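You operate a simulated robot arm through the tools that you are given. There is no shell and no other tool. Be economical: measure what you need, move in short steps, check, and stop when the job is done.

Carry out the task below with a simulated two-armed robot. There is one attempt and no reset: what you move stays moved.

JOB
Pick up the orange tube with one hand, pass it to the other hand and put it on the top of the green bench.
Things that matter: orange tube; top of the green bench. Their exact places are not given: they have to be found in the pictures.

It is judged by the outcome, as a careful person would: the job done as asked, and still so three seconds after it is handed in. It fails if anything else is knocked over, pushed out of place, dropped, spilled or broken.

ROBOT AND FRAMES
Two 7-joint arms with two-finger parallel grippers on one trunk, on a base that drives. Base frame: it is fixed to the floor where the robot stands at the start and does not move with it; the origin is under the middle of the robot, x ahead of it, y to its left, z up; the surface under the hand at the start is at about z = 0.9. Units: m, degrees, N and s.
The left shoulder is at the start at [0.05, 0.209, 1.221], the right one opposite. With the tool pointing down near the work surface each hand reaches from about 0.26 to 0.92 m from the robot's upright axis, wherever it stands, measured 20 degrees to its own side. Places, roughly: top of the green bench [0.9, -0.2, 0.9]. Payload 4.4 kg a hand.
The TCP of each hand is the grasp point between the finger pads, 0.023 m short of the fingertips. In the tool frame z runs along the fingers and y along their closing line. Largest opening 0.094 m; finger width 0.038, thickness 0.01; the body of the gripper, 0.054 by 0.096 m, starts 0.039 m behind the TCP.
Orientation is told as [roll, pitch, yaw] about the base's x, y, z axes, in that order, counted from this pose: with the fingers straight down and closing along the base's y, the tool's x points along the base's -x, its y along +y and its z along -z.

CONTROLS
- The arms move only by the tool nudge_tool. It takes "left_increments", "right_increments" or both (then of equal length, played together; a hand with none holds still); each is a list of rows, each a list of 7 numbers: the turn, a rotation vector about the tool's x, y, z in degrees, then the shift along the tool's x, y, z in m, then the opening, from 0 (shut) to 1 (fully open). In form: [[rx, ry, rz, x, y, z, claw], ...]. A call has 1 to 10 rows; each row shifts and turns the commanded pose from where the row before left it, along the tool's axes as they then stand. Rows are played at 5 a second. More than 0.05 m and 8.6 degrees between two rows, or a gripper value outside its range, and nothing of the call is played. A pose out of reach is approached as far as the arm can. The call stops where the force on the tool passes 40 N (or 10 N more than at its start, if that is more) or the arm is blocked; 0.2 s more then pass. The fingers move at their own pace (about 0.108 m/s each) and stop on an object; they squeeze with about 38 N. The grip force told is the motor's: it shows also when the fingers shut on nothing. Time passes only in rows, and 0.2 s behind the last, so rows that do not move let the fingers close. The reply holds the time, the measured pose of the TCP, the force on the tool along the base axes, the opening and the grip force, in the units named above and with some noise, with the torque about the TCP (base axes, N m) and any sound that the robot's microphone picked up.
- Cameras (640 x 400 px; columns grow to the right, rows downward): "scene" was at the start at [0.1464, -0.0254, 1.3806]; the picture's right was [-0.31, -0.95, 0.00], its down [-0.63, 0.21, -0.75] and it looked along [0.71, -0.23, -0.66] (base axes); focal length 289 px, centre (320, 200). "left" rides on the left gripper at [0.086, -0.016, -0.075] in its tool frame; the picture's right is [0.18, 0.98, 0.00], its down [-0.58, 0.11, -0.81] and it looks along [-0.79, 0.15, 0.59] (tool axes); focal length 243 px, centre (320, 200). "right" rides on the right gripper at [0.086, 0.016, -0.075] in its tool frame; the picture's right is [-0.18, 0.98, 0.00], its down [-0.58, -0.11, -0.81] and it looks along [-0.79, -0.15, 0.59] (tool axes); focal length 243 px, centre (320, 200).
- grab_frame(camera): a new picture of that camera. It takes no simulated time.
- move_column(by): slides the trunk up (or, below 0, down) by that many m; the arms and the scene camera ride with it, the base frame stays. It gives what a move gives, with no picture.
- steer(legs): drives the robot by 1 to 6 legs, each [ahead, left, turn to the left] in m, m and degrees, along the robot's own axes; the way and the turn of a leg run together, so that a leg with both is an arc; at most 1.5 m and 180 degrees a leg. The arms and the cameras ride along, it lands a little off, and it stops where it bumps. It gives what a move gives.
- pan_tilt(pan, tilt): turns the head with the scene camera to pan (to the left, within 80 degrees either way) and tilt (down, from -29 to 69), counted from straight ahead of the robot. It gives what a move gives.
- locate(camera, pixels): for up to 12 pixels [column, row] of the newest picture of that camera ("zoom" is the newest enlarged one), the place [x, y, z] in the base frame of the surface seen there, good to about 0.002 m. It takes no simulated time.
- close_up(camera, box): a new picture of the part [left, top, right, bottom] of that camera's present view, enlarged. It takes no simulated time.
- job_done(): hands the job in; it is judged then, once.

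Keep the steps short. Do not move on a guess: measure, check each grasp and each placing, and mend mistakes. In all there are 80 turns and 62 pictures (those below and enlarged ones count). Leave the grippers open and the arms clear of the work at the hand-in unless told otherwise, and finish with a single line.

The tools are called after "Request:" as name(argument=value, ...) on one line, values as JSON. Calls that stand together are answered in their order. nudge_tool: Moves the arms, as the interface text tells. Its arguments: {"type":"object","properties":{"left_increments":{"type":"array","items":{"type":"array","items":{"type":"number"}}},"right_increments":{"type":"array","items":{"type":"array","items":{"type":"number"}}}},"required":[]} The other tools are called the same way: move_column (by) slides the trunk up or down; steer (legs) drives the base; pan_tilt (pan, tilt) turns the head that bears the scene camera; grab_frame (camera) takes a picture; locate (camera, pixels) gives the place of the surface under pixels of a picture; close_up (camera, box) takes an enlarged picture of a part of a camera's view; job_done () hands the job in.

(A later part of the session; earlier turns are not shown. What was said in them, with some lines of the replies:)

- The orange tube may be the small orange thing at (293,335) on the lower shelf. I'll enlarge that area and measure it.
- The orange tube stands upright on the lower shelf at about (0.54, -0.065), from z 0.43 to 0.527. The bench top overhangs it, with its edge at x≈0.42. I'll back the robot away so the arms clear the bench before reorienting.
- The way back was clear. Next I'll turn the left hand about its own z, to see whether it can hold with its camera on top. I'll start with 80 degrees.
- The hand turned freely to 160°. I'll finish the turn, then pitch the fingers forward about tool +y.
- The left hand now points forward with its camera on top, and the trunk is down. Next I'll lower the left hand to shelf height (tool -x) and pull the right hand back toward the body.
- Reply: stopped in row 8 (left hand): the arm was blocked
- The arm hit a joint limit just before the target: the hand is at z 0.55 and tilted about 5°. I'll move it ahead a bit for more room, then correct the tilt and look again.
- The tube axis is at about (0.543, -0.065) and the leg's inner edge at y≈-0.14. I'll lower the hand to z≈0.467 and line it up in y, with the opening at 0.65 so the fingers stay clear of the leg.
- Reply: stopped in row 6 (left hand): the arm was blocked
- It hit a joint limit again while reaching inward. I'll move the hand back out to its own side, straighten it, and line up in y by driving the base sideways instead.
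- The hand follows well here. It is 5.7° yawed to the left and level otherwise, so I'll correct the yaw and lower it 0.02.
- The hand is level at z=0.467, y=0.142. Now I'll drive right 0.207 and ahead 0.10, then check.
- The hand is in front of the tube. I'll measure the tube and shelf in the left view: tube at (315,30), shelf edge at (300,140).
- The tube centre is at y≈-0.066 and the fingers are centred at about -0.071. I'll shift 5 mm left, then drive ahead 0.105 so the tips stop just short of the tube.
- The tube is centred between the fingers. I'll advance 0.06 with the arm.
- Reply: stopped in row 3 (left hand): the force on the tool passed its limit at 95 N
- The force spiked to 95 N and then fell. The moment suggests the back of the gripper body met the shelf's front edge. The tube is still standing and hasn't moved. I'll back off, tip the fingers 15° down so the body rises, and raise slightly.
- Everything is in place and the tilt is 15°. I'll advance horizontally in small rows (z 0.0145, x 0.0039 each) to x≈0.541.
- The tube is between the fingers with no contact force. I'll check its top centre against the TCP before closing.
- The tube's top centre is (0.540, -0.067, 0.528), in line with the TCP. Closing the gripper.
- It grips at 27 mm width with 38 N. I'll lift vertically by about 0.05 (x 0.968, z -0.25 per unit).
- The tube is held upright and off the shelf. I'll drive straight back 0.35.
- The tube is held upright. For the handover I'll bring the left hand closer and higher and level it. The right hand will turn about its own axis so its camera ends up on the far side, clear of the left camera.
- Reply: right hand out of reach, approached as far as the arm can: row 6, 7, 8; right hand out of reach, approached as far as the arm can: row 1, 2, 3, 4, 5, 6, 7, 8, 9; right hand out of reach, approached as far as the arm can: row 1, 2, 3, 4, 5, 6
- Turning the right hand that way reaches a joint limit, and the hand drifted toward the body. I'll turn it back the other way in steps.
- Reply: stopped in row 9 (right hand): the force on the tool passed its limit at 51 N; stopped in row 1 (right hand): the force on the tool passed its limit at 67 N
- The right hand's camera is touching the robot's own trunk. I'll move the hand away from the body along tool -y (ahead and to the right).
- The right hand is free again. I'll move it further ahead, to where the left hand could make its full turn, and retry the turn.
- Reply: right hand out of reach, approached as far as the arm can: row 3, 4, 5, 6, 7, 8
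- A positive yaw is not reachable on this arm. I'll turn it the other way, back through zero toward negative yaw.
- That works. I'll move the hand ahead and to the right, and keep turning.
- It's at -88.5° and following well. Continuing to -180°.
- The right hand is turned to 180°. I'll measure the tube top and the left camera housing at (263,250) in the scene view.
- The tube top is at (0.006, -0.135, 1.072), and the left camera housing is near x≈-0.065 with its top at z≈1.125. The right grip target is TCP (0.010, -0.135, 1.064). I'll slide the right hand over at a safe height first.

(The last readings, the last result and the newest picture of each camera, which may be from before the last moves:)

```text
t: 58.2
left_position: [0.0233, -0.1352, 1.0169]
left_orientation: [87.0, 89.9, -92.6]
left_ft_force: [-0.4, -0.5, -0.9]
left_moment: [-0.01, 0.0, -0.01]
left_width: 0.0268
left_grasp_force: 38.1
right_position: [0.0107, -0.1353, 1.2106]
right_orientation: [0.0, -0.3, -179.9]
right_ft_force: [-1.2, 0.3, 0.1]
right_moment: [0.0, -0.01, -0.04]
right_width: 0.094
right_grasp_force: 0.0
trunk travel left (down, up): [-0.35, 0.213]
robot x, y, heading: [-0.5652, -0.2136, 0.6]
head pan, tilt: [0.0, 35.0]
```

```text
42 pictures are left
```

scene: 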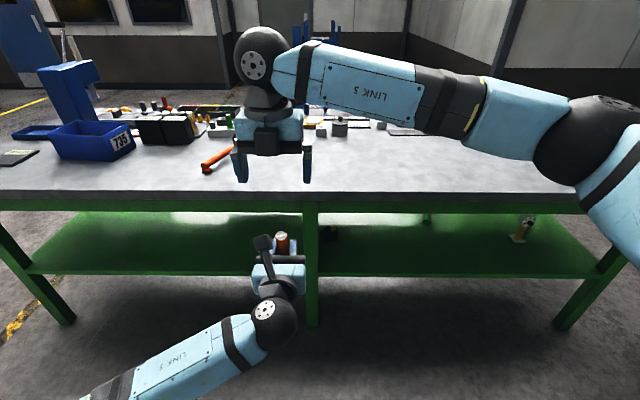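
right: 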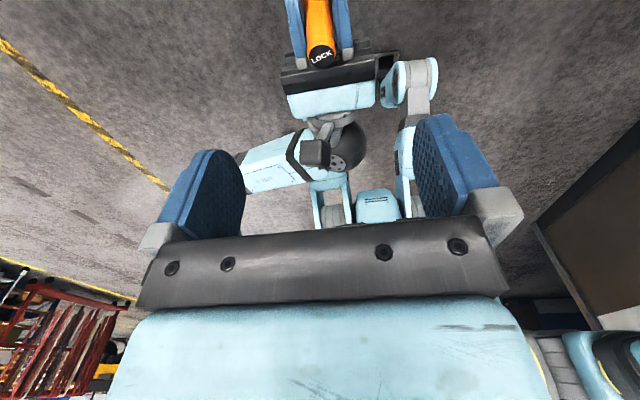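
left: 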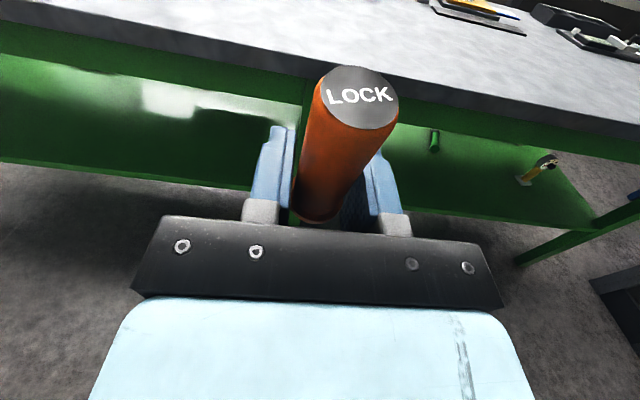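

It's positioned well above the tube. I'll lower to z≈1.10, with the tips just above the tube top, and check.

Request:
nudge_tool(right_increments=[[0, 0, 0, 0, 0, 0.037, 1], [0, 0, 0, 0, 0, 0.037, 1], [0, 0, 0, 0, 0, 0.035, 1], [0, 0, 0, 0, 0, 0, 1]])

Request:
grab_frame(camera="right")

Request:
close_up(camera="scene", box=[204, 160, 364, 260])

```text
t: 59.2
left_position: [0.021, -0.1353, 1.0161]
left_orientation: [101.3, 89.8, -78.3]
left_ft_force: [-0.2, -0.2, -0.5]
left_moment: [0.0, 0.01, -0.05]
left_width: 0.0272
left_grasp_force: 37.7
right_position: [0.0087, -0.1346, 1.1025]
right_orientation: [-0.1, -0.4, -180.0]
right_ft_force: [-0.3, 0.7, -0.1]
right_moment: [-0.01, -0.01, 0.02]
right_width: 0.0938
right_grasp_force: 0.1
trunk travel left (down, up): [-0.35, 0.213]
robot x, y, heading: [-0.5619, -0.2147, 0.3]
head pan, tilt: [0.0, 35.0]
```

```text
41 pictures are left
```

right: 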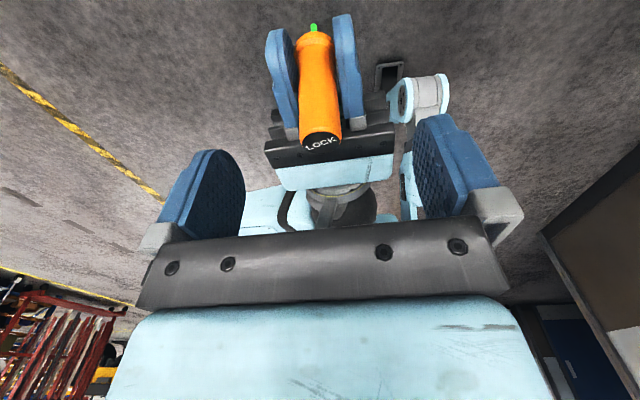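

```text
4.00 times, centred on (284, 210) of scene
```

zoom: 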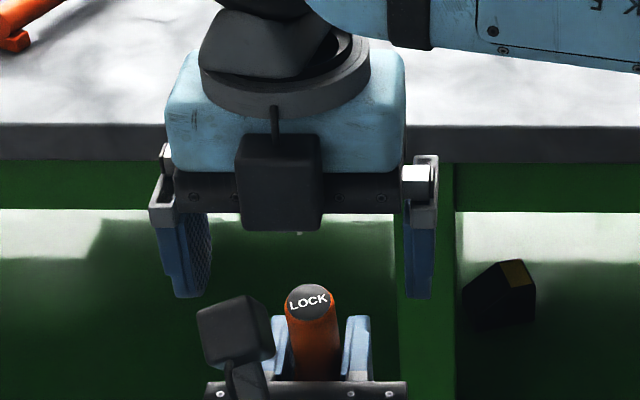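

There is a black box on the near side of the right gripper, at (278,180) in this zoom. I'll measure it.

Request:
locate(camera="zoom", pixels=[[278, 180], [245, 150], [315, 220], [278, 228], [275, 120], [185, 200], [235, 320], [262, 330], [310, 300]])

```text
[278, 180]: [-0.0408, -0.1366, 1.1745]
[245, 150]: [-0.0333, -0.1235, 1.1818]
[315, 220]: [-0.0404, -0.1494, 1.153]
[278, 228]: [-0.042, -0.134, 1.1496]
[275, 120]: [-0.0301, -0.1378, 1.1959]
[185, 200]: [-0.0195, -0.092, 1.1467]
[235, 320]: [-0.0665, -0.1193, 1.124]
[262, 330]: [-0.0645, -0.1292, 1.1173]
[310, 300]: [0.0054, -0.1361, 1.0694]
```

There is a module on the near side of the right gripper, reaching back to x≈-0.042. I need to know how far forward the left camera housing reaches before descending.

Request:
close_up(camera="scene", box=[244, 220, 308, 260])

```text
10.00 times, centred on (276, 240) of scene
```

zoom: 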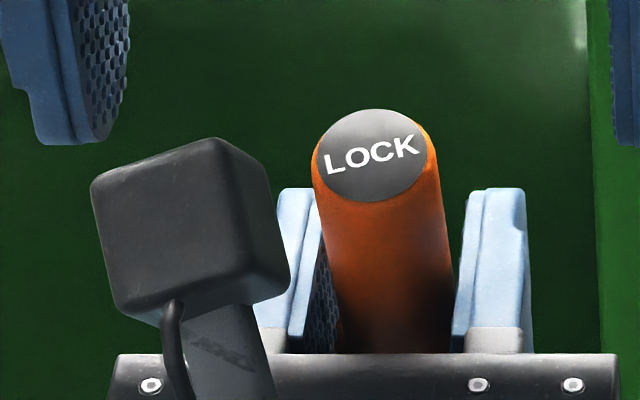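

Request:
locate(camera="zoom", pixels=[[100, 185], [215, 145], [265, 175], [280, 265], [235, 200], [240, 265], [120, 300], [150, 160], [250, 215], [380, 160]])

```text
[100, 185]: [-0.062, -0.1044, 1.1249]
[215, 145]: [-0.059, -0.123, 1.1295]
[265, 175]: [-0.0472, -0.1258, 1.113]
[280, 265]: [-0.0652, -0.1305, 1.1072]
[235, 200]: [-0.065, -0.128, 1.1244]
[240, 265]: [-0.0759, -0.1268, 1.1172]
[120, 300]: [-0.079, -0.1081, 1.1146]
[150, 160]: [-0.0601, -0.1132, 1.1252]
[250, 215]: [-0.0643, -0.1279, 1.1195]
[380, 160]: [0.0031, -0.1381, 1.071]
```

The housing reaches x≈-0.047 at y≈-0.126, so the gap to that module is only about 5 mm. I'll shift the right hand 10 mm ahead first; the pads still cover the tube. Then I'll descend slowly to z≈1.064.

Request:
nudge_tool(right_increments=[[0, 0, 0, 0.01, 0, 0, 1], [0, 0, 0, 0, 0, 0.013, 1], [0, 0, 0, 0, 0, 0.013, 1], [0, 0, 0, 0, 0, 0.012, 1], [0, 0, 0, 0, 0, 0, 1]])

Request:
grab_frame(camera="right")

Request:
close_up(camera="scene", box=[204, 170, 364, 270])

```text
t: 60.4
left_position: [0.0217, -0.1362, 1.0178]
left_orientation: [95.5, 89.9, -84.1]
left_ft_force: [0.0, -1.0, -0.3]
left_moment: [0.01, -0.01, -0.03]
left_width: 0.0273
left_grasp_force: 37.8
right_position: [0.0201, -0.1344, 1.0645]
right_orientation: [-0.1, -0.3, -180.0]
right_ft_force: [0.7, 0.4, 0.1]
right_moment: [-0.01, -0.02, 0.01]
right_width: 0.0942
right_grasp_force: 0.0
trunk travel left (down, up): [-0.35, 0.213]
robot x, y, heading: [-0.5602, -0.2158, 0.4]
head pan, tilt: [0.0, 35.0]
```

```text
38 pictures are left
```

right: 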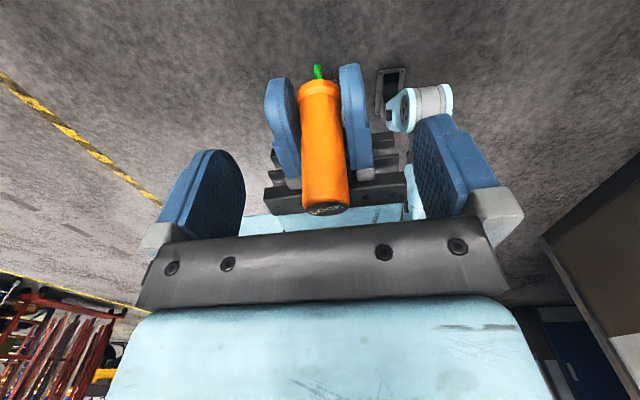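

```text
4.00 times, centred on (284, 220) of scene
```

zoom: 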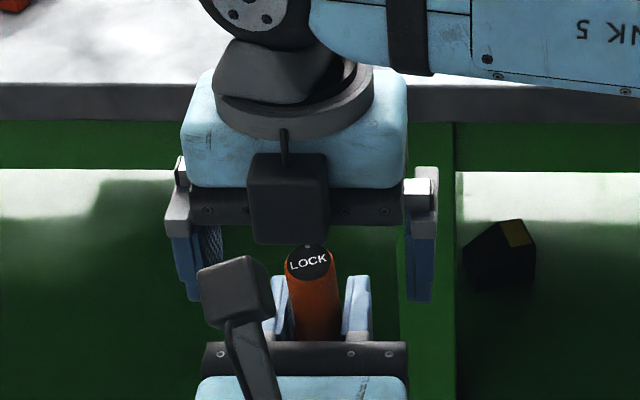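

The right fingers straddle the tube with no contact. There is also a small green tip at the tube's lower end, which I'll look at before placing. Closing the right hand now.

Request:
nudge_tool(right_increments=[[0, 0, 0, 0, 0.001, 0, 0.6], [0, 0, 0, 0, 0, 0, 0.3], [0, 0, 0, 0, 0, 0, 0], [0, 0, 0, 0, 0, 0, 0], [0, 0, 0, 0, 0, 0, 0]])

Request:
close_up(camera="right", box=[240, 40, 400, 240])

```text
t: 61.6
left_position: [0.0217, -0.1347, 1.0173]
left_orientation: [93.8, 89.9, -85.6]
left_ft_force: [0.5, -1.3, -0.1]
left_moment: [-0.01, 0.01, -0.04]
left_width: 0.0267
left_grasp_force: 37.7
right_position: [0.0187, -0.1353, 1.0656]
right_orientation: [0.0, -0.4, -179.9]
right_ft_force: [-0.2, 1.5, -0.3]
right_moment: [0.1, 0.04, 0.06]
right_width: 0.0224
right_grasp_force: 38.3
trunk travel left (down, up): [-0.35, 0.213]
robot x, y, heading: [-0.5616, -0.2146, 0.3]
head pan, tilt: [0.0, 35.0]
```

```text
2.00 times, centred on (320, 140) of right
```

zoom: 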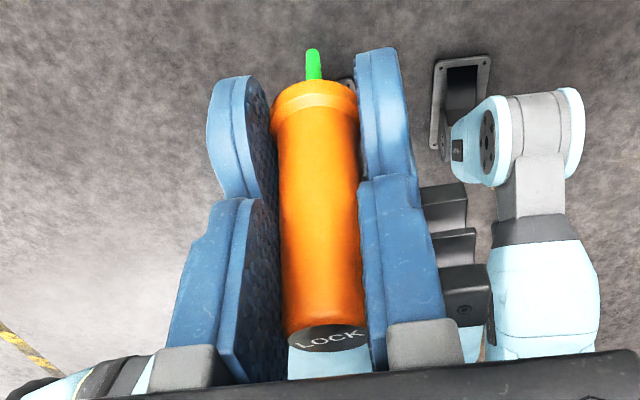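

Both hands grip: the right at 22 mm width and 38 N. Next I'll open the left hand and withdraw it straight back.

Request:
nudge_tool(left_increments=[[0, 0, 0, 0, 0, 0, 0.5], [0, 0, 0, 0, 0, 0, 0.7], [0, 0, 0, 0, 0, 0, 0.7], [0, 0, 0, 0, 0, -0.03, 0.7], [0, 0, 0, 0, 0, -0.04, 0.7], [0, 0, 0, 0, 0, -0.04, 0.7], [0, 0, 0, 0, 0, -0.03, 0.7]])

Request:
grab_frame(camera="right")

Request:
grab_frame(camera="left")

```text
t: 63.2
left_position: [-0.1198, -0.1358, 1.0174]
left_orientation: [114.6, 89.8, -65.0]
left_ft_force: [1.0, -0.3, 0.7]
left_moment: [0.0, -0.06, 0.01]
left_width: 0.0657
left_grasp_force: 0.1
right_position: [0.0184, -0.1349, 1.065]
right_orientation: [0.0, -0.1, -179.9]
right_ft_force: [0.8, 0.3, 0.2]
right_moment: [-0.02, -0.06, -0.02]
right_width: 0.0223
right_grasp_force: 38.0
trunk travel left (down, up): [-0.35, 0.213]
robot x, y, heading: [-0.5579, -0.2143, 0.2]
head pan, tilt: [0.0, 35.0]
```

```text
35 pictures are left
```

right: 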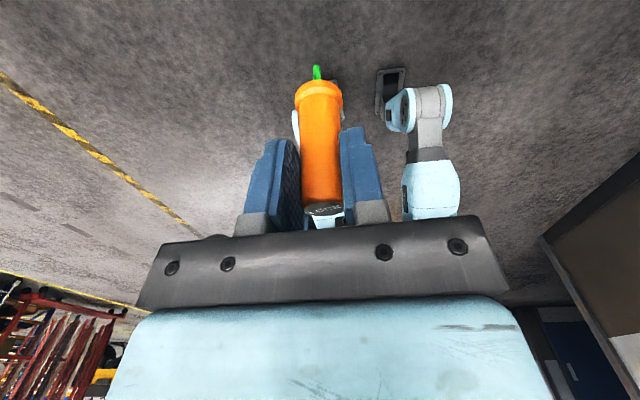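

```text
34 pictures are left
```

left: 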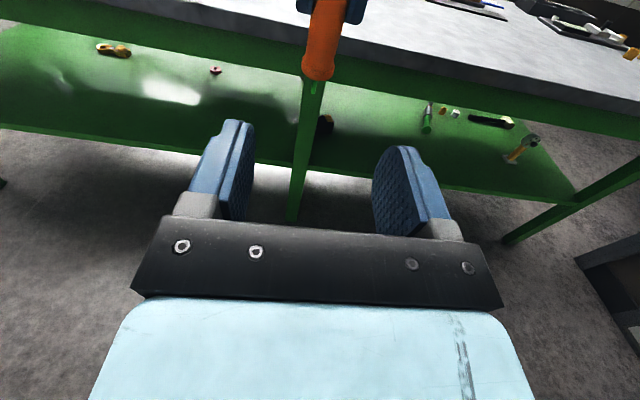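

The right hand holds the tube alone. I'll inspect the bottom end and measure the green tip.

Request:
close_up(camera="left", box=[270, 0, 398, 110])

Request:
locate(camera="left", pixels=[[319, 70], [325, 40], [314, 88], [314, 83], [314, 93]])

Request:
close_up(camera="right", box=[270, 55, 370, 135])

Request:
locate(camera="right", pixels=[[316, 68], [317, 76], [318, 90], [318, 120], [318, 83]])

```text
3.64 times, centred on (334, 55) of left
```

zoom: 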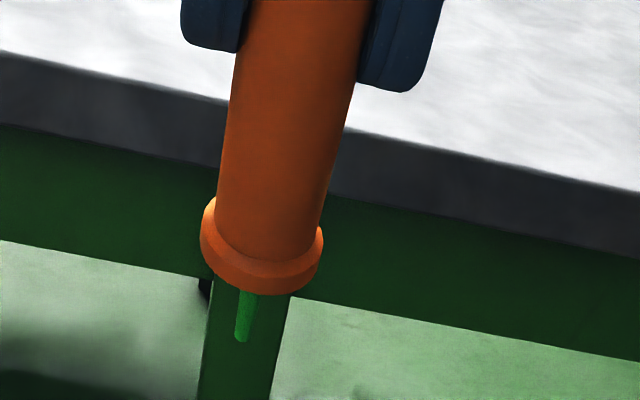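

```text
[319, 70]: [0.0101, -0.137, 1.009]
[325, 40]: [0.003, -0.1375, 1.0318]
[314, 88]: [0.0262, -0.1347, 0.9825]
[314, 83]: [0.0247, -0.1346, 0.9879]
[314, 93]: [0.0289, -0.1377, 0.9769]
```

```text
5.00 times, centred on (320, 95) of right
```

zoom: 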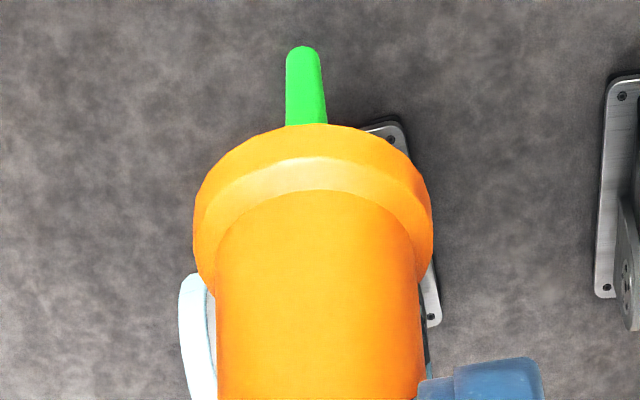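

```text
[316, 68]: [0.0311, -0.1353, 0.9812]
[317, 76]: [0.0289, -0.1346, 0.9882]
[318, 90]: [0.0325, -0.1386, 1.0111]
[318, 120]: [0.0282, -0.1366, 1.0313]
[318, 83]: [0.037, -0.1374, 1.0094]
```

The tube has a narrow green nozzle, about 25–30 mm long, at its lower end, so standing it on the bench would be risky and I'll lay it down. First I'll separate the hands, moving the right one up and to its own side and the left one up and away.

Request:
nudge_tool(right_increments=[[0, 0, 0, 0, 0.04, -0.014, 0], [0, 0, 0, 0, 0.04, -0.014, 0], [0, 0, 0, 0, 0.04, -0.014, 0], [0, 0, 0, 0, 0.04, -0.014, 0], [0, 0, 0, 0, 0.04, -0.014, 0], [0, 0, 0, 0, 0.04, -0.014, 0], [0, 0, 0, 0, 0.04, -0.014, 0]], left_increments=[[0, 0, 0, 0.015, -0.015, 0, 0.7], [0, 0, 0, 0.015, -0.015, 0, 0.7], [0, 0, 0, 0.015, -0.015, 0, 0.7], [0, 0, 0, 0.015, -0.015, 0, 0.7], [0, 0, 0, 0.015, -0.015, 0, 0.7], [0, 0, 0, 0.015, -0.015, 0, 0.7], [0, 0, 0, 0.015, -0.015, 0, 0.7]])

Request:
nudge_tool(right_increments=[[0, 7.5, 0, 0, 0, 0, 0], [0, 7.5, 0, 0, 0, 0, 0], [0, 7.5, 0, 0, 0, 0, 0], [0, 7.5, 0, 0, 0, 0, 0], [0, 7.5, 0, 0, 0, 0, 0], [0, 7.5, 0, 0, 0, 0, 0], [0, 5, 0, 0, 0, 0, 0]])

Request:
grab_frame(camera="scene")

Request:
grab_frame(camera="right")

```text
t: 64.8
left_position: [-0.1205, -0.0317, 1.1223]
left_orientation: [117.0, 89.9, -62.6]
left_ft_force: [-0.4, -0.4, -0.3]
left_moment: [-0.01, -0.01, 0.03]
left_width: 0.0658
left_grasp_force: 0.0
right_position: [0.018, -0.4186, 1.162]
right_orientation: [-0.1, -0.3, -179.9]
right_ft_force: [-0.5, -0.2, -0.9]
right_moment: [0.01, -0.02, 0.01]
right_width: 0.0222
right_grasp_force: 38.3
trunk travel left (down, up): [-0.35, 0.213]
robot x, y, heading: [-0.5589, -0.2161, 0.5]
head pan, tilt: [0.0, 35.0]
```

```text
t: 66.4
left_position: [-0.1194, -0.0317, 1.1213]
left_orientation: [92.9, 89.9, -86.8]
left_ft_force: [0.0, 0.4, 0.5]
left_moment: [-0.02, 0.01, -0.01]
left_width: 0.0658
left_grasp_force: 0.1
right_position: [0.0201, -0.4154, 1.1624]
right_orientation: [-0.2, 49.8, -180.0]
right_ft_force: [-0.1, -0.2, -1.2]
right_moment: [0.01, -0.02, -0.01]
right_width: 0.0224
right_grasp_force: 37.4
trunk travel left (down, up): [-0.35, 0.213]
robot x, y, heading: [-0.5598, -0.2167, 0.7]
head pan, tilt: [0.0, 35.0]
```

```text
31 pictures are left
```

scene: 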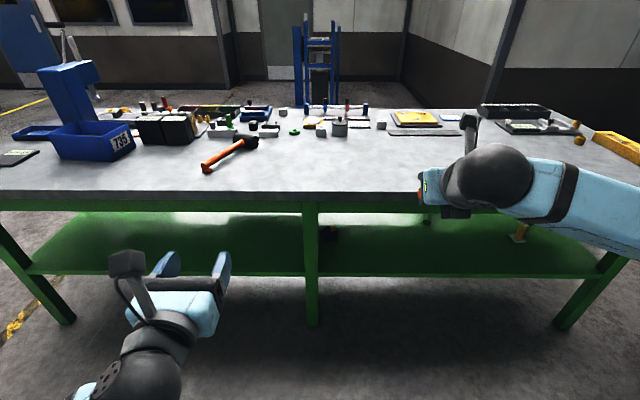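

```text
30 pictures are left
```

right: 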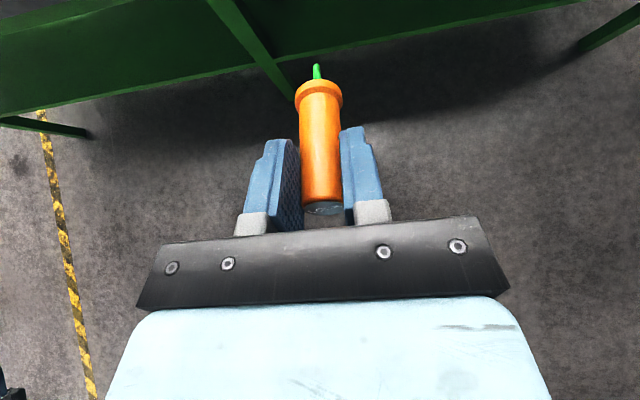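

The tube now points forward and slightly down. Before driving in, I'll measure the free bench area and the forearm height.

Request:
locate(camera="scene", pixels=[[330, 180], [360, 160], [400, 145], [300, 160], [230, 160], [345, 130], [410, 133], [540, 215], [620, 240], [455, 212], [155, 270], [130, 345]])

```text
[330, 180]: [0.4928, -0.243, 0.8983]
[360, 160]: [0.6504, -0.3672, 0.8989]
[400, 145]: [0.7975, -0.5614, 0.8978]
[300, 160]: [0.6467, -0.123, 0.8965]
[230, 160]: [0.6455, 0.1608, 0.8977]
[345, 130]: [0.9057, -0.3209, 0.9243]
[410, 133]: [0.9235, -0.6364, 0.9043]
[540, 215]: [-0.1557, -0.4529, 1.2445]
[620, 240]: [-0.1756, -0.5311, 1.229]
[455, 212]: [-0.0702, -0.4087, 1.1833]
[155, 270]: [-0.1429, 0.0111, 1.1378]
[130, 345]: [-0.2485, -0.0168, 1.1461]
```

The area around (0.55–0.7, -0.42) is clear and everything on the robot is above z 1.1. Driving ahead 0.54.

Request:
steer(legs=[[0.54, 0, 0]])

Request:
pan_tilt(pan=-18, tilt=45)

Request:
grab_frame(camera="scene")

Request:
grab_frame(camera="right")

```text
t: 69.5
left_position: [0.4118, -0.0335, 1.1207]
left_orientation: [88.6, 89.8, -91.4]
left_ft_force: [0.7, 0.0, 0.0]
left_moment: [-0.05, -0.01, 0.0]
left_width: 0.0657
left_grasp_force: 0.2
right_position: [0.5479, -0.4179, 1.1627]
right_orientation: [-0.1, 49.6, 179.5]
right_ft_force: [0.3, -0.4, -1.0]
right_moment: [-0.04, 0.01, 0.0]
right_width: 0.0223
right_grasp_force: 37.6
trunk travel left (down, up): [-0.35, 0.213]
robot x, y, heading: [-0.032, -0.2137, 0.1]
head pan, tilt: [0.0, 35.0]
```

```text
t: 70.3
left_position: [0.4122, -0.0327, 1.1202]
left_orientation: [97.8, 89.8, -82.4]
left_ft_force: [-0.7, -0.1, -0.2]
left_moment: [0.0, -0.03, 0.01]
left_width: 0.0658
left_grasp_force: 0.0
right_position: [0.5469, -0.4179, 1.1635]
right_orientation: [-0.1, 49.7, 179.5]
right_ft_force: [0.3, 0.1, -0.8]
right_moment: [0.0, 0.03, 0.02]
right_width: 0.0227
right_grasp_force: 38.0
trunk travel left (down, up): [-0.35, 0.213]
robot x, y, heading: [-0.0339, -0.2104, 0.2]
head pan, tilt: [-18.0, 45.0]
```

```text
29 pictures are left
```

scene: 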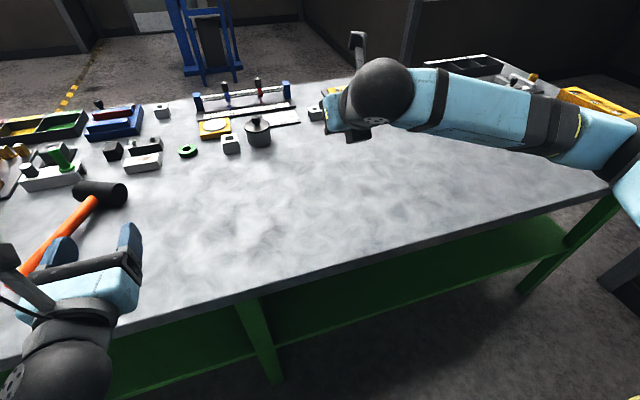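

```text
28 pictures are left
```

right: 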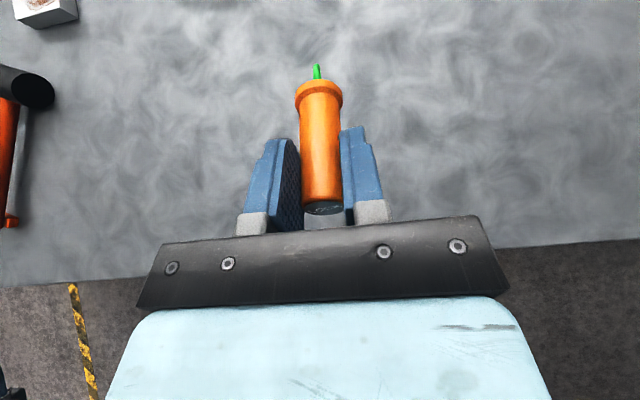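

All clear. I'll lower the right hand vertically by 0.19 to z≈0.973.

Request:
nudge_tool(right_increments=[[0, 0, 0, -0.0291, 0, 0.0244, 0], [0, 0, 0, -0.0291, 0, 0.0244, 0], [0, 0, 0, -0.0291, 0, 0.0244, 0], [0, 0, 0, -0.0291, 0, 0.0244, 0], [0, 0, 0, -0.0291, 0, 0.0244, 0]])

Request:
grab_frame(camera="right")

Request:
grab_frame(camera="scene")

```text
t: 71.5
left_position: [0.4125, -0.0314, 1.1211]
left_orientation: [84.3, 89.8, -95.7]
left_ft_force: [0.7, 0.5, 0.0]
left_moment: [-0.04, 0.0, -0.02]
left_width: 0.0658
left_grasp_force: 0.0
right_position: [0.5467, -0.419, 0.9726]
right_orientation: [-0.1, 49.8, 179.4]
right_ft_force: [0.0, 0.1, -1.0]
right_moment: [-0.01, -0.02, 0.03]
right_width: 0.0224
right_grasp_force: 38.2
trunk travel left (down, up): [-0.35, 0.213]
robot x, y, heading: [-0.0307, -0.2126, 0.1]
head pan, tilt: [-18.0, 45.0]
```

```text
27 pictures are left
```

right: 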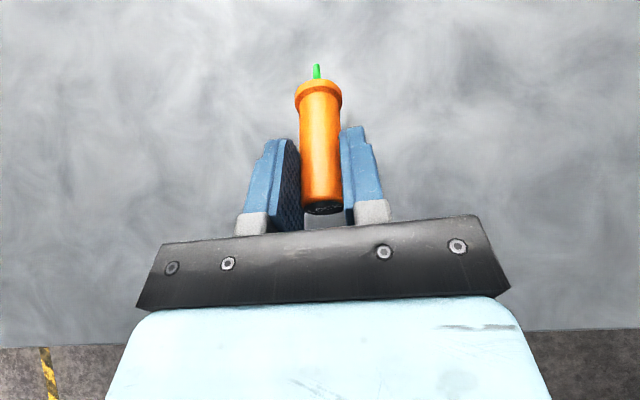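

```text
26 pictures are left
```

scene: 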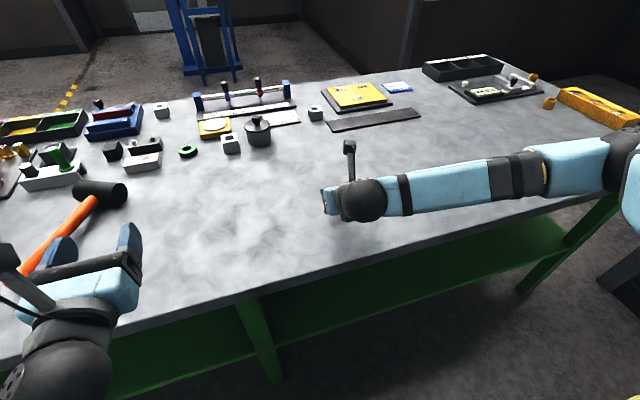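

Request:
locate(camera="right", pixels=[[316, 68], [317, 76], [317, 88], [318, 110], [319, 150], [320, 195], [322, 207]])

Request:
locate(camera="scene", pixels=[[327, 200], [330, 212], [420, 213], [500, 200], [362, 220], [580, 165]])

```text
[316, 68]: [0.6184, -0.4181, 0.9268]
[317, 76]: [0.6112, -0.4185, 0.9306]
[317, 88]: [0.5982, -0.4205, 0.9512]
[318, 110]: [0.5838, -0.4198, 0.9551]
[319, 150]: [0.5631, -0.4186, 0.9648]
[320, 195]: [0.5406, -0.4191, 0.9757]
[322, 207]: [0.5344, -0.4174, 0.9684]
```

```text
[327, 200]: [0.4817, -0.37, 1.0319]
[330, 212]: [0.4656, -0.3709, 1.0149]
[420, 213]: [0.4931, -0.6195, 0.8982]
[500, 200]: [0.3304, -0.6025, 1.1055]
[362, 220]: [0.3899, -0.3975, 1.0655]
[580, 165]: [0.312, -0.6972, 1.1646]
```

The tube slopes 25° and its lowest part is about 0.023 above the bench. I'll lower in small steps, continuing slightly past contact so the tube pivots flatter in the pads; the finger corners stay above the surface.

Request:
nudge_tool(right_increments=[[0, 0, 0, -0.0077, 0, 0.0064, 0], [0, 0, 0, -0.0077, 0, 0.0064, 0], [0, 0, 0, -0.0023, 0, 0.0019, 0], [0, 0, 0, -0.0023, 0, 0.0019, 0], [0, 0, 0, -0.0023, 0, 0.0019, 0]])

Request:
grab_frame(camera="right")

```text
t: 72.7
left_position: [0.4111, -0.0328, 1.1215]
left_orientation: [130.0, 89.8, -50.1]
left_ft_force: [0.2, 0.0, -0.5]
left_moment: [0.01, 0.0, -0.01]
left_width: 0.0655
left_grasp_force: 0.0
right_position: [0.5457, -0.4169, 0.9466]
right_orientation: [-0.1, 50.1, 179.5]
right_ft_force: [-3.5, -3.8, 19.5]
right_moment: [-0.14, -1.0, -0.17]
right_width: 0.0227
right_grasp_force: 38.4
trunk travel left (down, up): [-0.35, 0.213]
robot x, y, heading: [-0.0307, -0.2095, 0.2]
head pan, tilt: [-18.0, 45.0]
```

```text
25 pictures are left
```

right: 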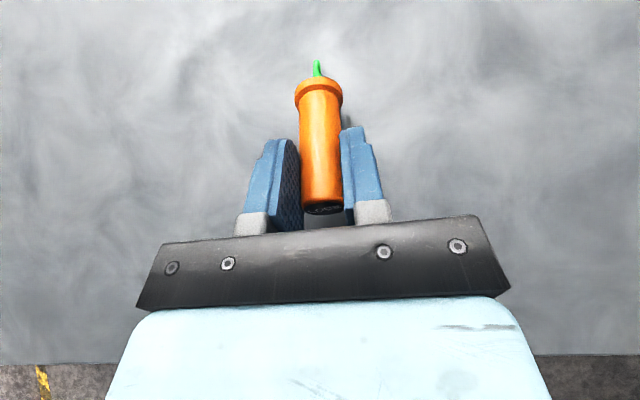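

Contact is felt at 19 N. I'll flatten further by tipping the fingers up 6° while lowering about 13 mm.

Request:
nudge_tool(right_increments=[[0, 3, 0, -0.0046, 0, 0.0036, 0], [0, 3, 0, -0.0048, 0, 0.0034, 0], [0, 0, 0, -0.0016, 0, 0.0011, 0], [0, 0, 0, 0, 0, 0, 0]])

Request:
grab_frame(camera="right")

Request:
locate(camera="right", pixels=[[317, 66], [317, 88], [318, 110], [319, 150], [320, 195]])

```text
t: 73.7
left_position: [0.4097, -0.0323, 1.1224]
left_orientation: [131.7, 89.8, -48.3]
left_ft_force: [0.3, -0.3, 0.2]
left_moment: [-0.01, 0.03, 0.01]
left_width: 0.0657
left_grasp_force: 0.1
right_position: [0.5432, -0.4161, 0.9423]
right_orientation: [-0.1, 50.0, 179.6]
right_ft_force: [-3.2, -2.3, 21.7]
right_moment: [-0.12, -0.94, -0.11]
right_width: 0.0226
right_grasp_force: 37.8
right hand out of reach, approached as far as the arm can: row 1, 2
trunk travel left (down, up): [-0.35, 0.213]
robot x, y, heading: [-0.0315, -0.2112, -0.0]
head pan, tilt: [-18.0, 45.0]
```

```text
24 pictures are left
```

right: 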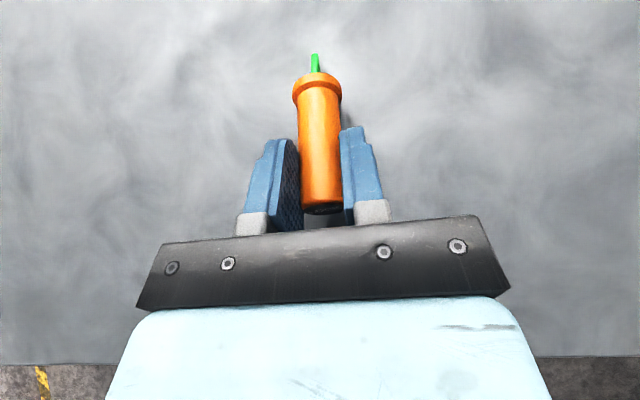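

```text
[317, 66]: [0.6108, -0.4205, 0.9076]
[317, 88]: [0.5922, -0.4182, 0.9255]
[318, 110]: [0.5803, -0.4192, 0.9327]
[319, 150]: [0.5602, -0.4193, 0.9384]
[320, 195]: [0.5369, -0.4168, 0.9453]
```

The tube pivoted in the pads to a slope of about 16°. The wrist can't tip further, but pressing down works, and the finger corners still have about 14 mm. I'll lower 10 mm more in small steps.

Request:
nudge_tool(right_increments=[[0, 0, 0, -0.0019, 0, 0.0016, 0], [0, 0, 0, -0.0019, 0, 0.0016, 0], [0, 0, 0, -0.0019, 0, 0.0016, 0], [0, 0, 0, -0.0019, 0, 0.0016, 0]])

Request:
grab_frame(camera="right")

Request:
locate(camera="right", pixels=[[317, 88], [318, 110], [319, 150], [320, 195]])

```text
t: 74.7
left_position: [0.4103, -0.0314, 1.1209]
left_orientation: [131.9, 89.8, -48.3]
left_ft_force: [-0.3, 0.5, -0.1]
left_moment: [0.0, -0.01, 0.01]
left_width: 0.0658
left_grasp_force: 0.0
right_position: [0.5433, -0.4172, 0.935]
right_orientation: [-0.1, 49.9, 179.5]
right_ft_force: [-7.3, -1.1, 22.3]
right_moment: [-0.05, -0.95, -0.11]
right_width: 0.0227
right_grasp_force: 38.4
trunk travel left (down, up): [-0.35, 0.213]
robot x, y, heading: [-0.0319, -0.2149, -0.1]
head pan, tilt: [-18.0, 45.0]
```

```text
23 pictures are left
```

right: 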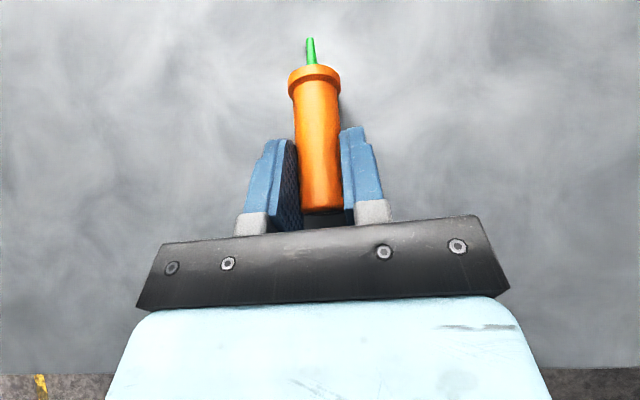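

```text
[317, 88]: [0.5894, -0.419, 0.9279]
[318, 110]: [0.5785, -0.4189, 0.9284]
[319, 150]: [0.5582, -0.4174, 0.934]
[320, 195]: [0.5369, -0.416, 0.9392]
```

The slope is now about 13°, with the cap end roughly 18 mm up. I'll go 4 mm lower, then open the fingers slowly; they still fence the tube in.

Request:
nudge_tool(right_increments=[[0, 0, 0, -0.0016, 0, 0.0013, 0], [0, 0, 0, -0.0016, 0, 0.0013, 0], [0, 0, 0, 0, 0, 0, 0.26], [0, 0, 0, 0, 0, 0, 0.32], [0, 0, 0, 0, 0, 0, 0.38], [0, 0, 0, 0, 0, 0, 0.38]])

Request:
grab_frame(camera="right")

```text
t: 76.1
left_position: [0.4095, -0.0309, 1.1214]
left_orientation: [125.5, 89.7, -54.6]
left_ft_force: [0.0, 0.5, -0.5]
left_moment: [-0.03, 0.0, 0.01]
left_width: 0.0661
left_grasp_force: 0.0
right_position: [0.544, -0.4138, 0.9298]
right_orientation: [-0.1, 49.8, 179.6]
right_ft_force: [-10.4, 10.6, 19.4]
right_moment: [0.24, 0.18, 0.08]
right_width: 0.0327
right_grasp_force: 0.1
trunk travel left (down, up): [-0.35, 0.213]
robot x, y, heading: [-0.034, -0.2121, -0.0]
head pan, tilt: [-18.0, 45.0]
```

```text
22 pictures are left
```

right: 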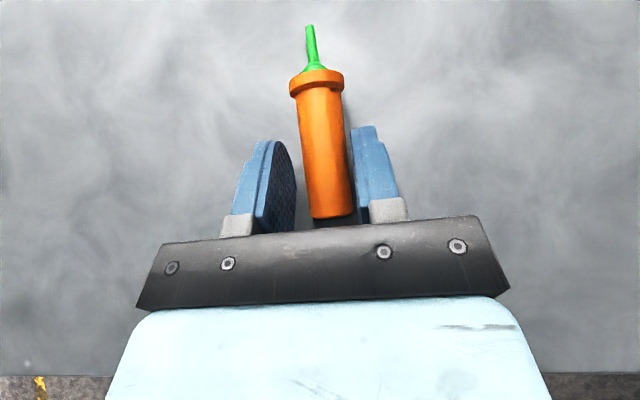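

The tube lies down between the open fingers, though some part of the hand presses on the bench (19 N). I'll raise a few mm, open more, and look.

Request:
nudge_tool(right_increments=[[0, 0, 0, 0.003, 0, -0.0026, 0.45], [0, 0, 0, 0.003, 0.003, -0.0026, 0.55], [0, 0, 0, 0, 0, 0, 0.6]])

Request:
grab_frame(camera="right")

Request:
locate(camera="right", pixels=[[310, 40], [316, 80], [319, 110], [325, 150], [330, 195], [332, 210]])

```text
t: 76.9
left_position: [0.4117, -0.0327, 1.1206]
left_orientation: [89.8, 89.8, -90.3]
left_ft_force: [-0.1, 0.2, 0.7]
left_moment: [-0.01, -0.02, 0.02]
left_width: 0.0659
left_grasp_force: 0.2
right_position: [0.5456, -0.4211, 0.9341]
right_orientation: [0.0, 49.7, 179.6]
right_ft_force: [-0.5, -0.3, 0.0]
right_moment: [0.02, 0.0, 0.06]
right_width: 0.0564
right_grasp_force: 0.0
trunk travel left (down, up): [-0.35, 0.213]
robot x, y, heading: [-0.0291, -0.2153, 0.2]
head pan, tilt: [-18.0, 45.0]
```

```text
21 pictures are left
```

right: 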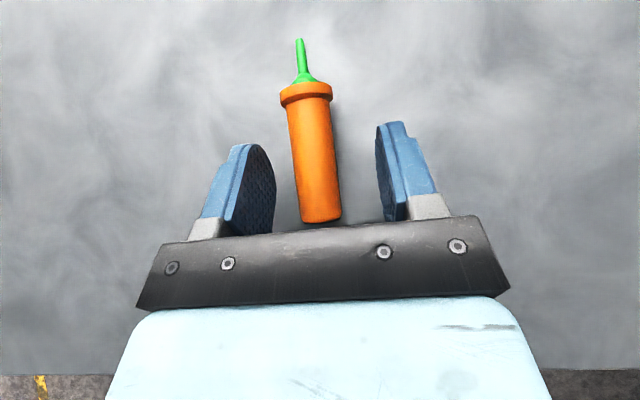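

```text
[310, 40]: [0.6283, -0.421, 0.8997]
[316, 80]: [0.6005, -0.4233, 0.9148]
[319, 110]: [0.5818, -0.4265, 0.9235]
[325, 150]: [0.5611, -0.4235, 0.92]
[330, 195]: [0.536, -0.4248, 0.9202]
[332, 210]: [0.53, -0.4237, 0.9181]
```

The tube is lying flat, its top at z≈0.92, clear of both fingers. I'll raise the right hand vertically.

Request:
nudge_tool(right_increments=[[0, 0, 0, 0.0077, 0, -0.0064, 0.6], [0, 0, 0, 0.0153, 0, -0.0129, 0.6], [0, 0, 0, 0.0268, 0, -0.0225, 0.8], [0, 0, 0, 0.0268, 0, -0.0225, 1], [0, 0, 0, 0.0268, 0, -0.0225, 1], [0, 0, 0, 0.0268, 0, -0.0225, 1]], left_increments=[[0, 0, 0, 0, 0, 0, 1], [0, 0, 0, 0, 0, 0, 1], [0, 0, 0, 0, 0, 0, 1], [0, 0, 0, 0, 0, 0, 1], [0, 0, 0, 0, 0, 0, 1], [0, 0, 0, 0, 0, 0, 1]])

Request:
grab_frame(camera="right")

Request:
steer(legs=[[-0.35, 0, 0]])

Request:
grab_frame(camera="scene")

```text
t: 78.3
left_position: [0.4119, -0.0333, 1.1213]
left_orientation: [99.5, 89.8, -80.5]
left_ft_force: [0.4, 0.1, 0.6]
left_moment: [-0.01, 0.04, -0.01]
left_width: 0.094
left_grasp_force: 0.1
right_position: [0.546, -0.4208, 1.1047]
right_orientation: [-0.1, 49.7, 179.5]
right_ft_force: [-0.6, 0.2, 0.2]
right_moment: [0.04, 0.01, -0.01]
right_width: 0.0942
right_grasp_force: 0.0
trunk travel left (down, up): [-0.35, 0.213]
robot x, y, heading: [-0.0334, -0.2101, 0.1]
head pan, tilt: [-18.0, 45.0]
```

```text
20 pictures are left
```

right: 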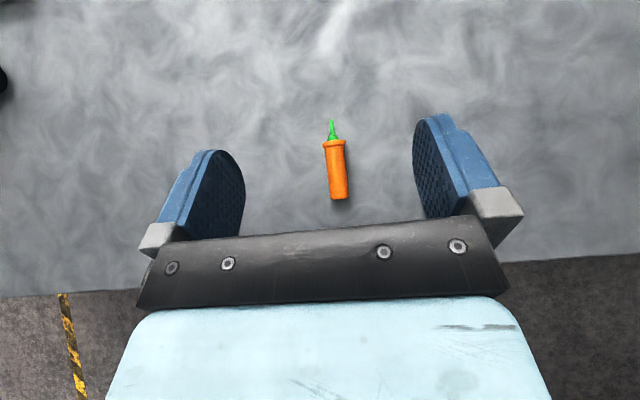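

```text
t: 80.6
left_position: [0.0627, -0.0327, 1.121]
left_orientation: [104.3, 89.8, -75.7]
left_ft_force: [0.0, -0.6, 0.2]
left_moment: [-0.01, -0.04, -0.01]
left_width: 0.0939
left_grasp_force: 0.1
right_position: [0.197, -0.4215, 1.1055]
right_orientation: [-0.1, 49.8, 179.5]
right_ft_force: [-0.4, 0.5, -0.1]
right_moment: [0.03, 0.0, -0.01]
right_width: 0.0938
right_grasp_force: 0.1
trunk travel left (down, up): [-0.35, 0.213]
robot x, y, heading: [-0.3778, -0.211, 0.1]
head pan, tilt: [-18.0, 45.0]
```

```text
19 pictures are left
```

scene: 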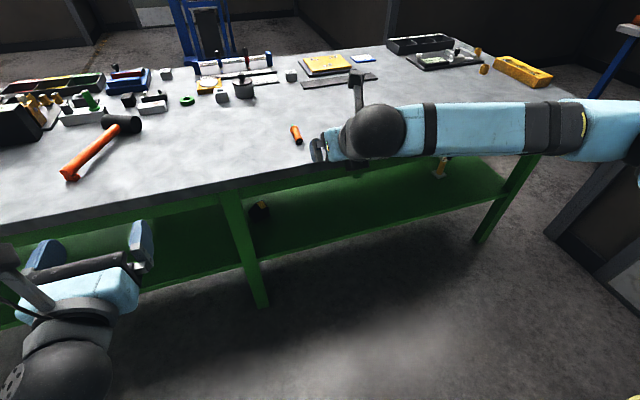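

The tube rests on the bench top at (296,134) and the arms are clear. I'll check that it lies still where I left it.

Request:
locate(camera="scene", pixels=[[297, 135], [295, 130], [299, 141]])

Request:
close_up(camera="scene", box=[264, 112, 328, 152])

```text
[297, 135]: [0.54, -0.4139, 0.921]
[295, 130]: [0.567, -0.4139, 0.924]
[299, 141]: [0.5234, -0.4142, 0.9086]
```

```text
10.00 times, centred on (296, 132) of scene
```

zoom: 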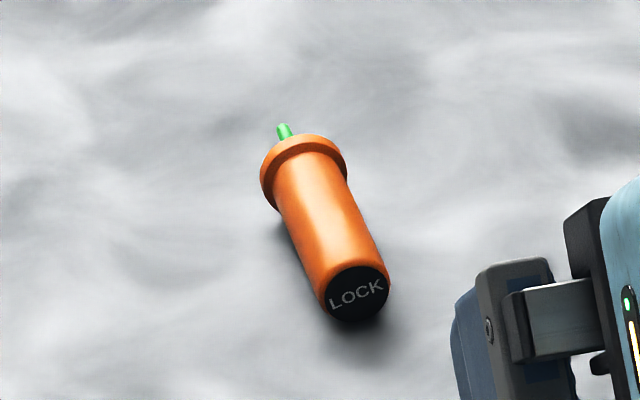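

The reading shifted about 1 cm in y, so I'll wait two seconds and measure again to make sure it isn't rolling.

Request:
nudge_tool(left_increments=[[0, 0, 0, 0, 0, 0, 1], [0, 0, 0, 0, 0, 0, 1], [0, 0, 0, 0, 0, 0, 1], [0, 0, 0, 0, 0, 0, 1], [0, 0, 0, 0, 0, 0, 1], [0, 0, 0, 0, 0, 0, 1], [0, 0, 0, 0, 0, 0, 1], [0, 0, 0, 0, 0, 0, 1], [0, 0, 0, 0, 0, 0, 1], [0, 0, 0, 0, 0, 0, 1]])

Request:
close_up(camera="scene", box=[264, 112, 328, 152])

```text
t: 82.8
left_position: [0.0622, -0.0316, 1.1207]
left_orientation: [95.8, 89.8, -84.3]
left_ft_force: [-0.3, 0.4, 0.5]
left_moment: [0.0, 0.0, 0.0]
left_width: 0.094
left_grasp_force: 0.0
right_position: [0.197, -0.4211, 1.1049]
right_orientation: [-0.1, 49.7, 179.5]
right_ft_force: [0.7, 0.2, -0.2]
right_moment: [-0.02, 0.0, -0.05]
right_width: 0.0938
right_grasp_force: 0.1
trunk travel left (down, up): [-0.35, 0.213]
robot x, y, heading: [-0.3822, -0.2136, 0.2]
head pan, tilt: [-18.0, 45.0]
```

```text
10.00 times, centred on (296, 132) of scene
```

zoom: 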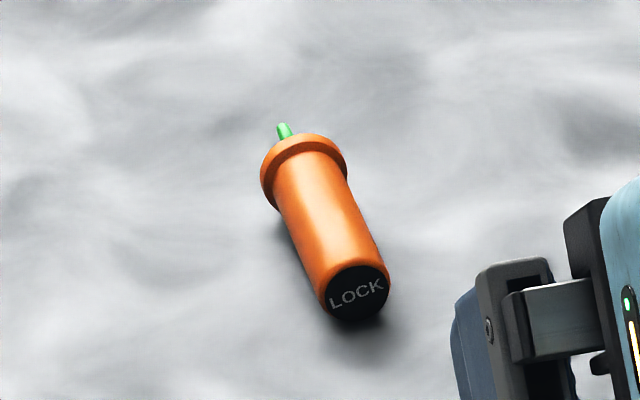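

The two pictures match, so the tube is at rest. Both grippers are open and clear, so I'm handing in.

Request:
job_done()

```text
The job is handed in.
```

The left hand picked up the orange tube and passed it to the right, which laid it on its side on top of the green bench, where it was still at rest at hand-in.
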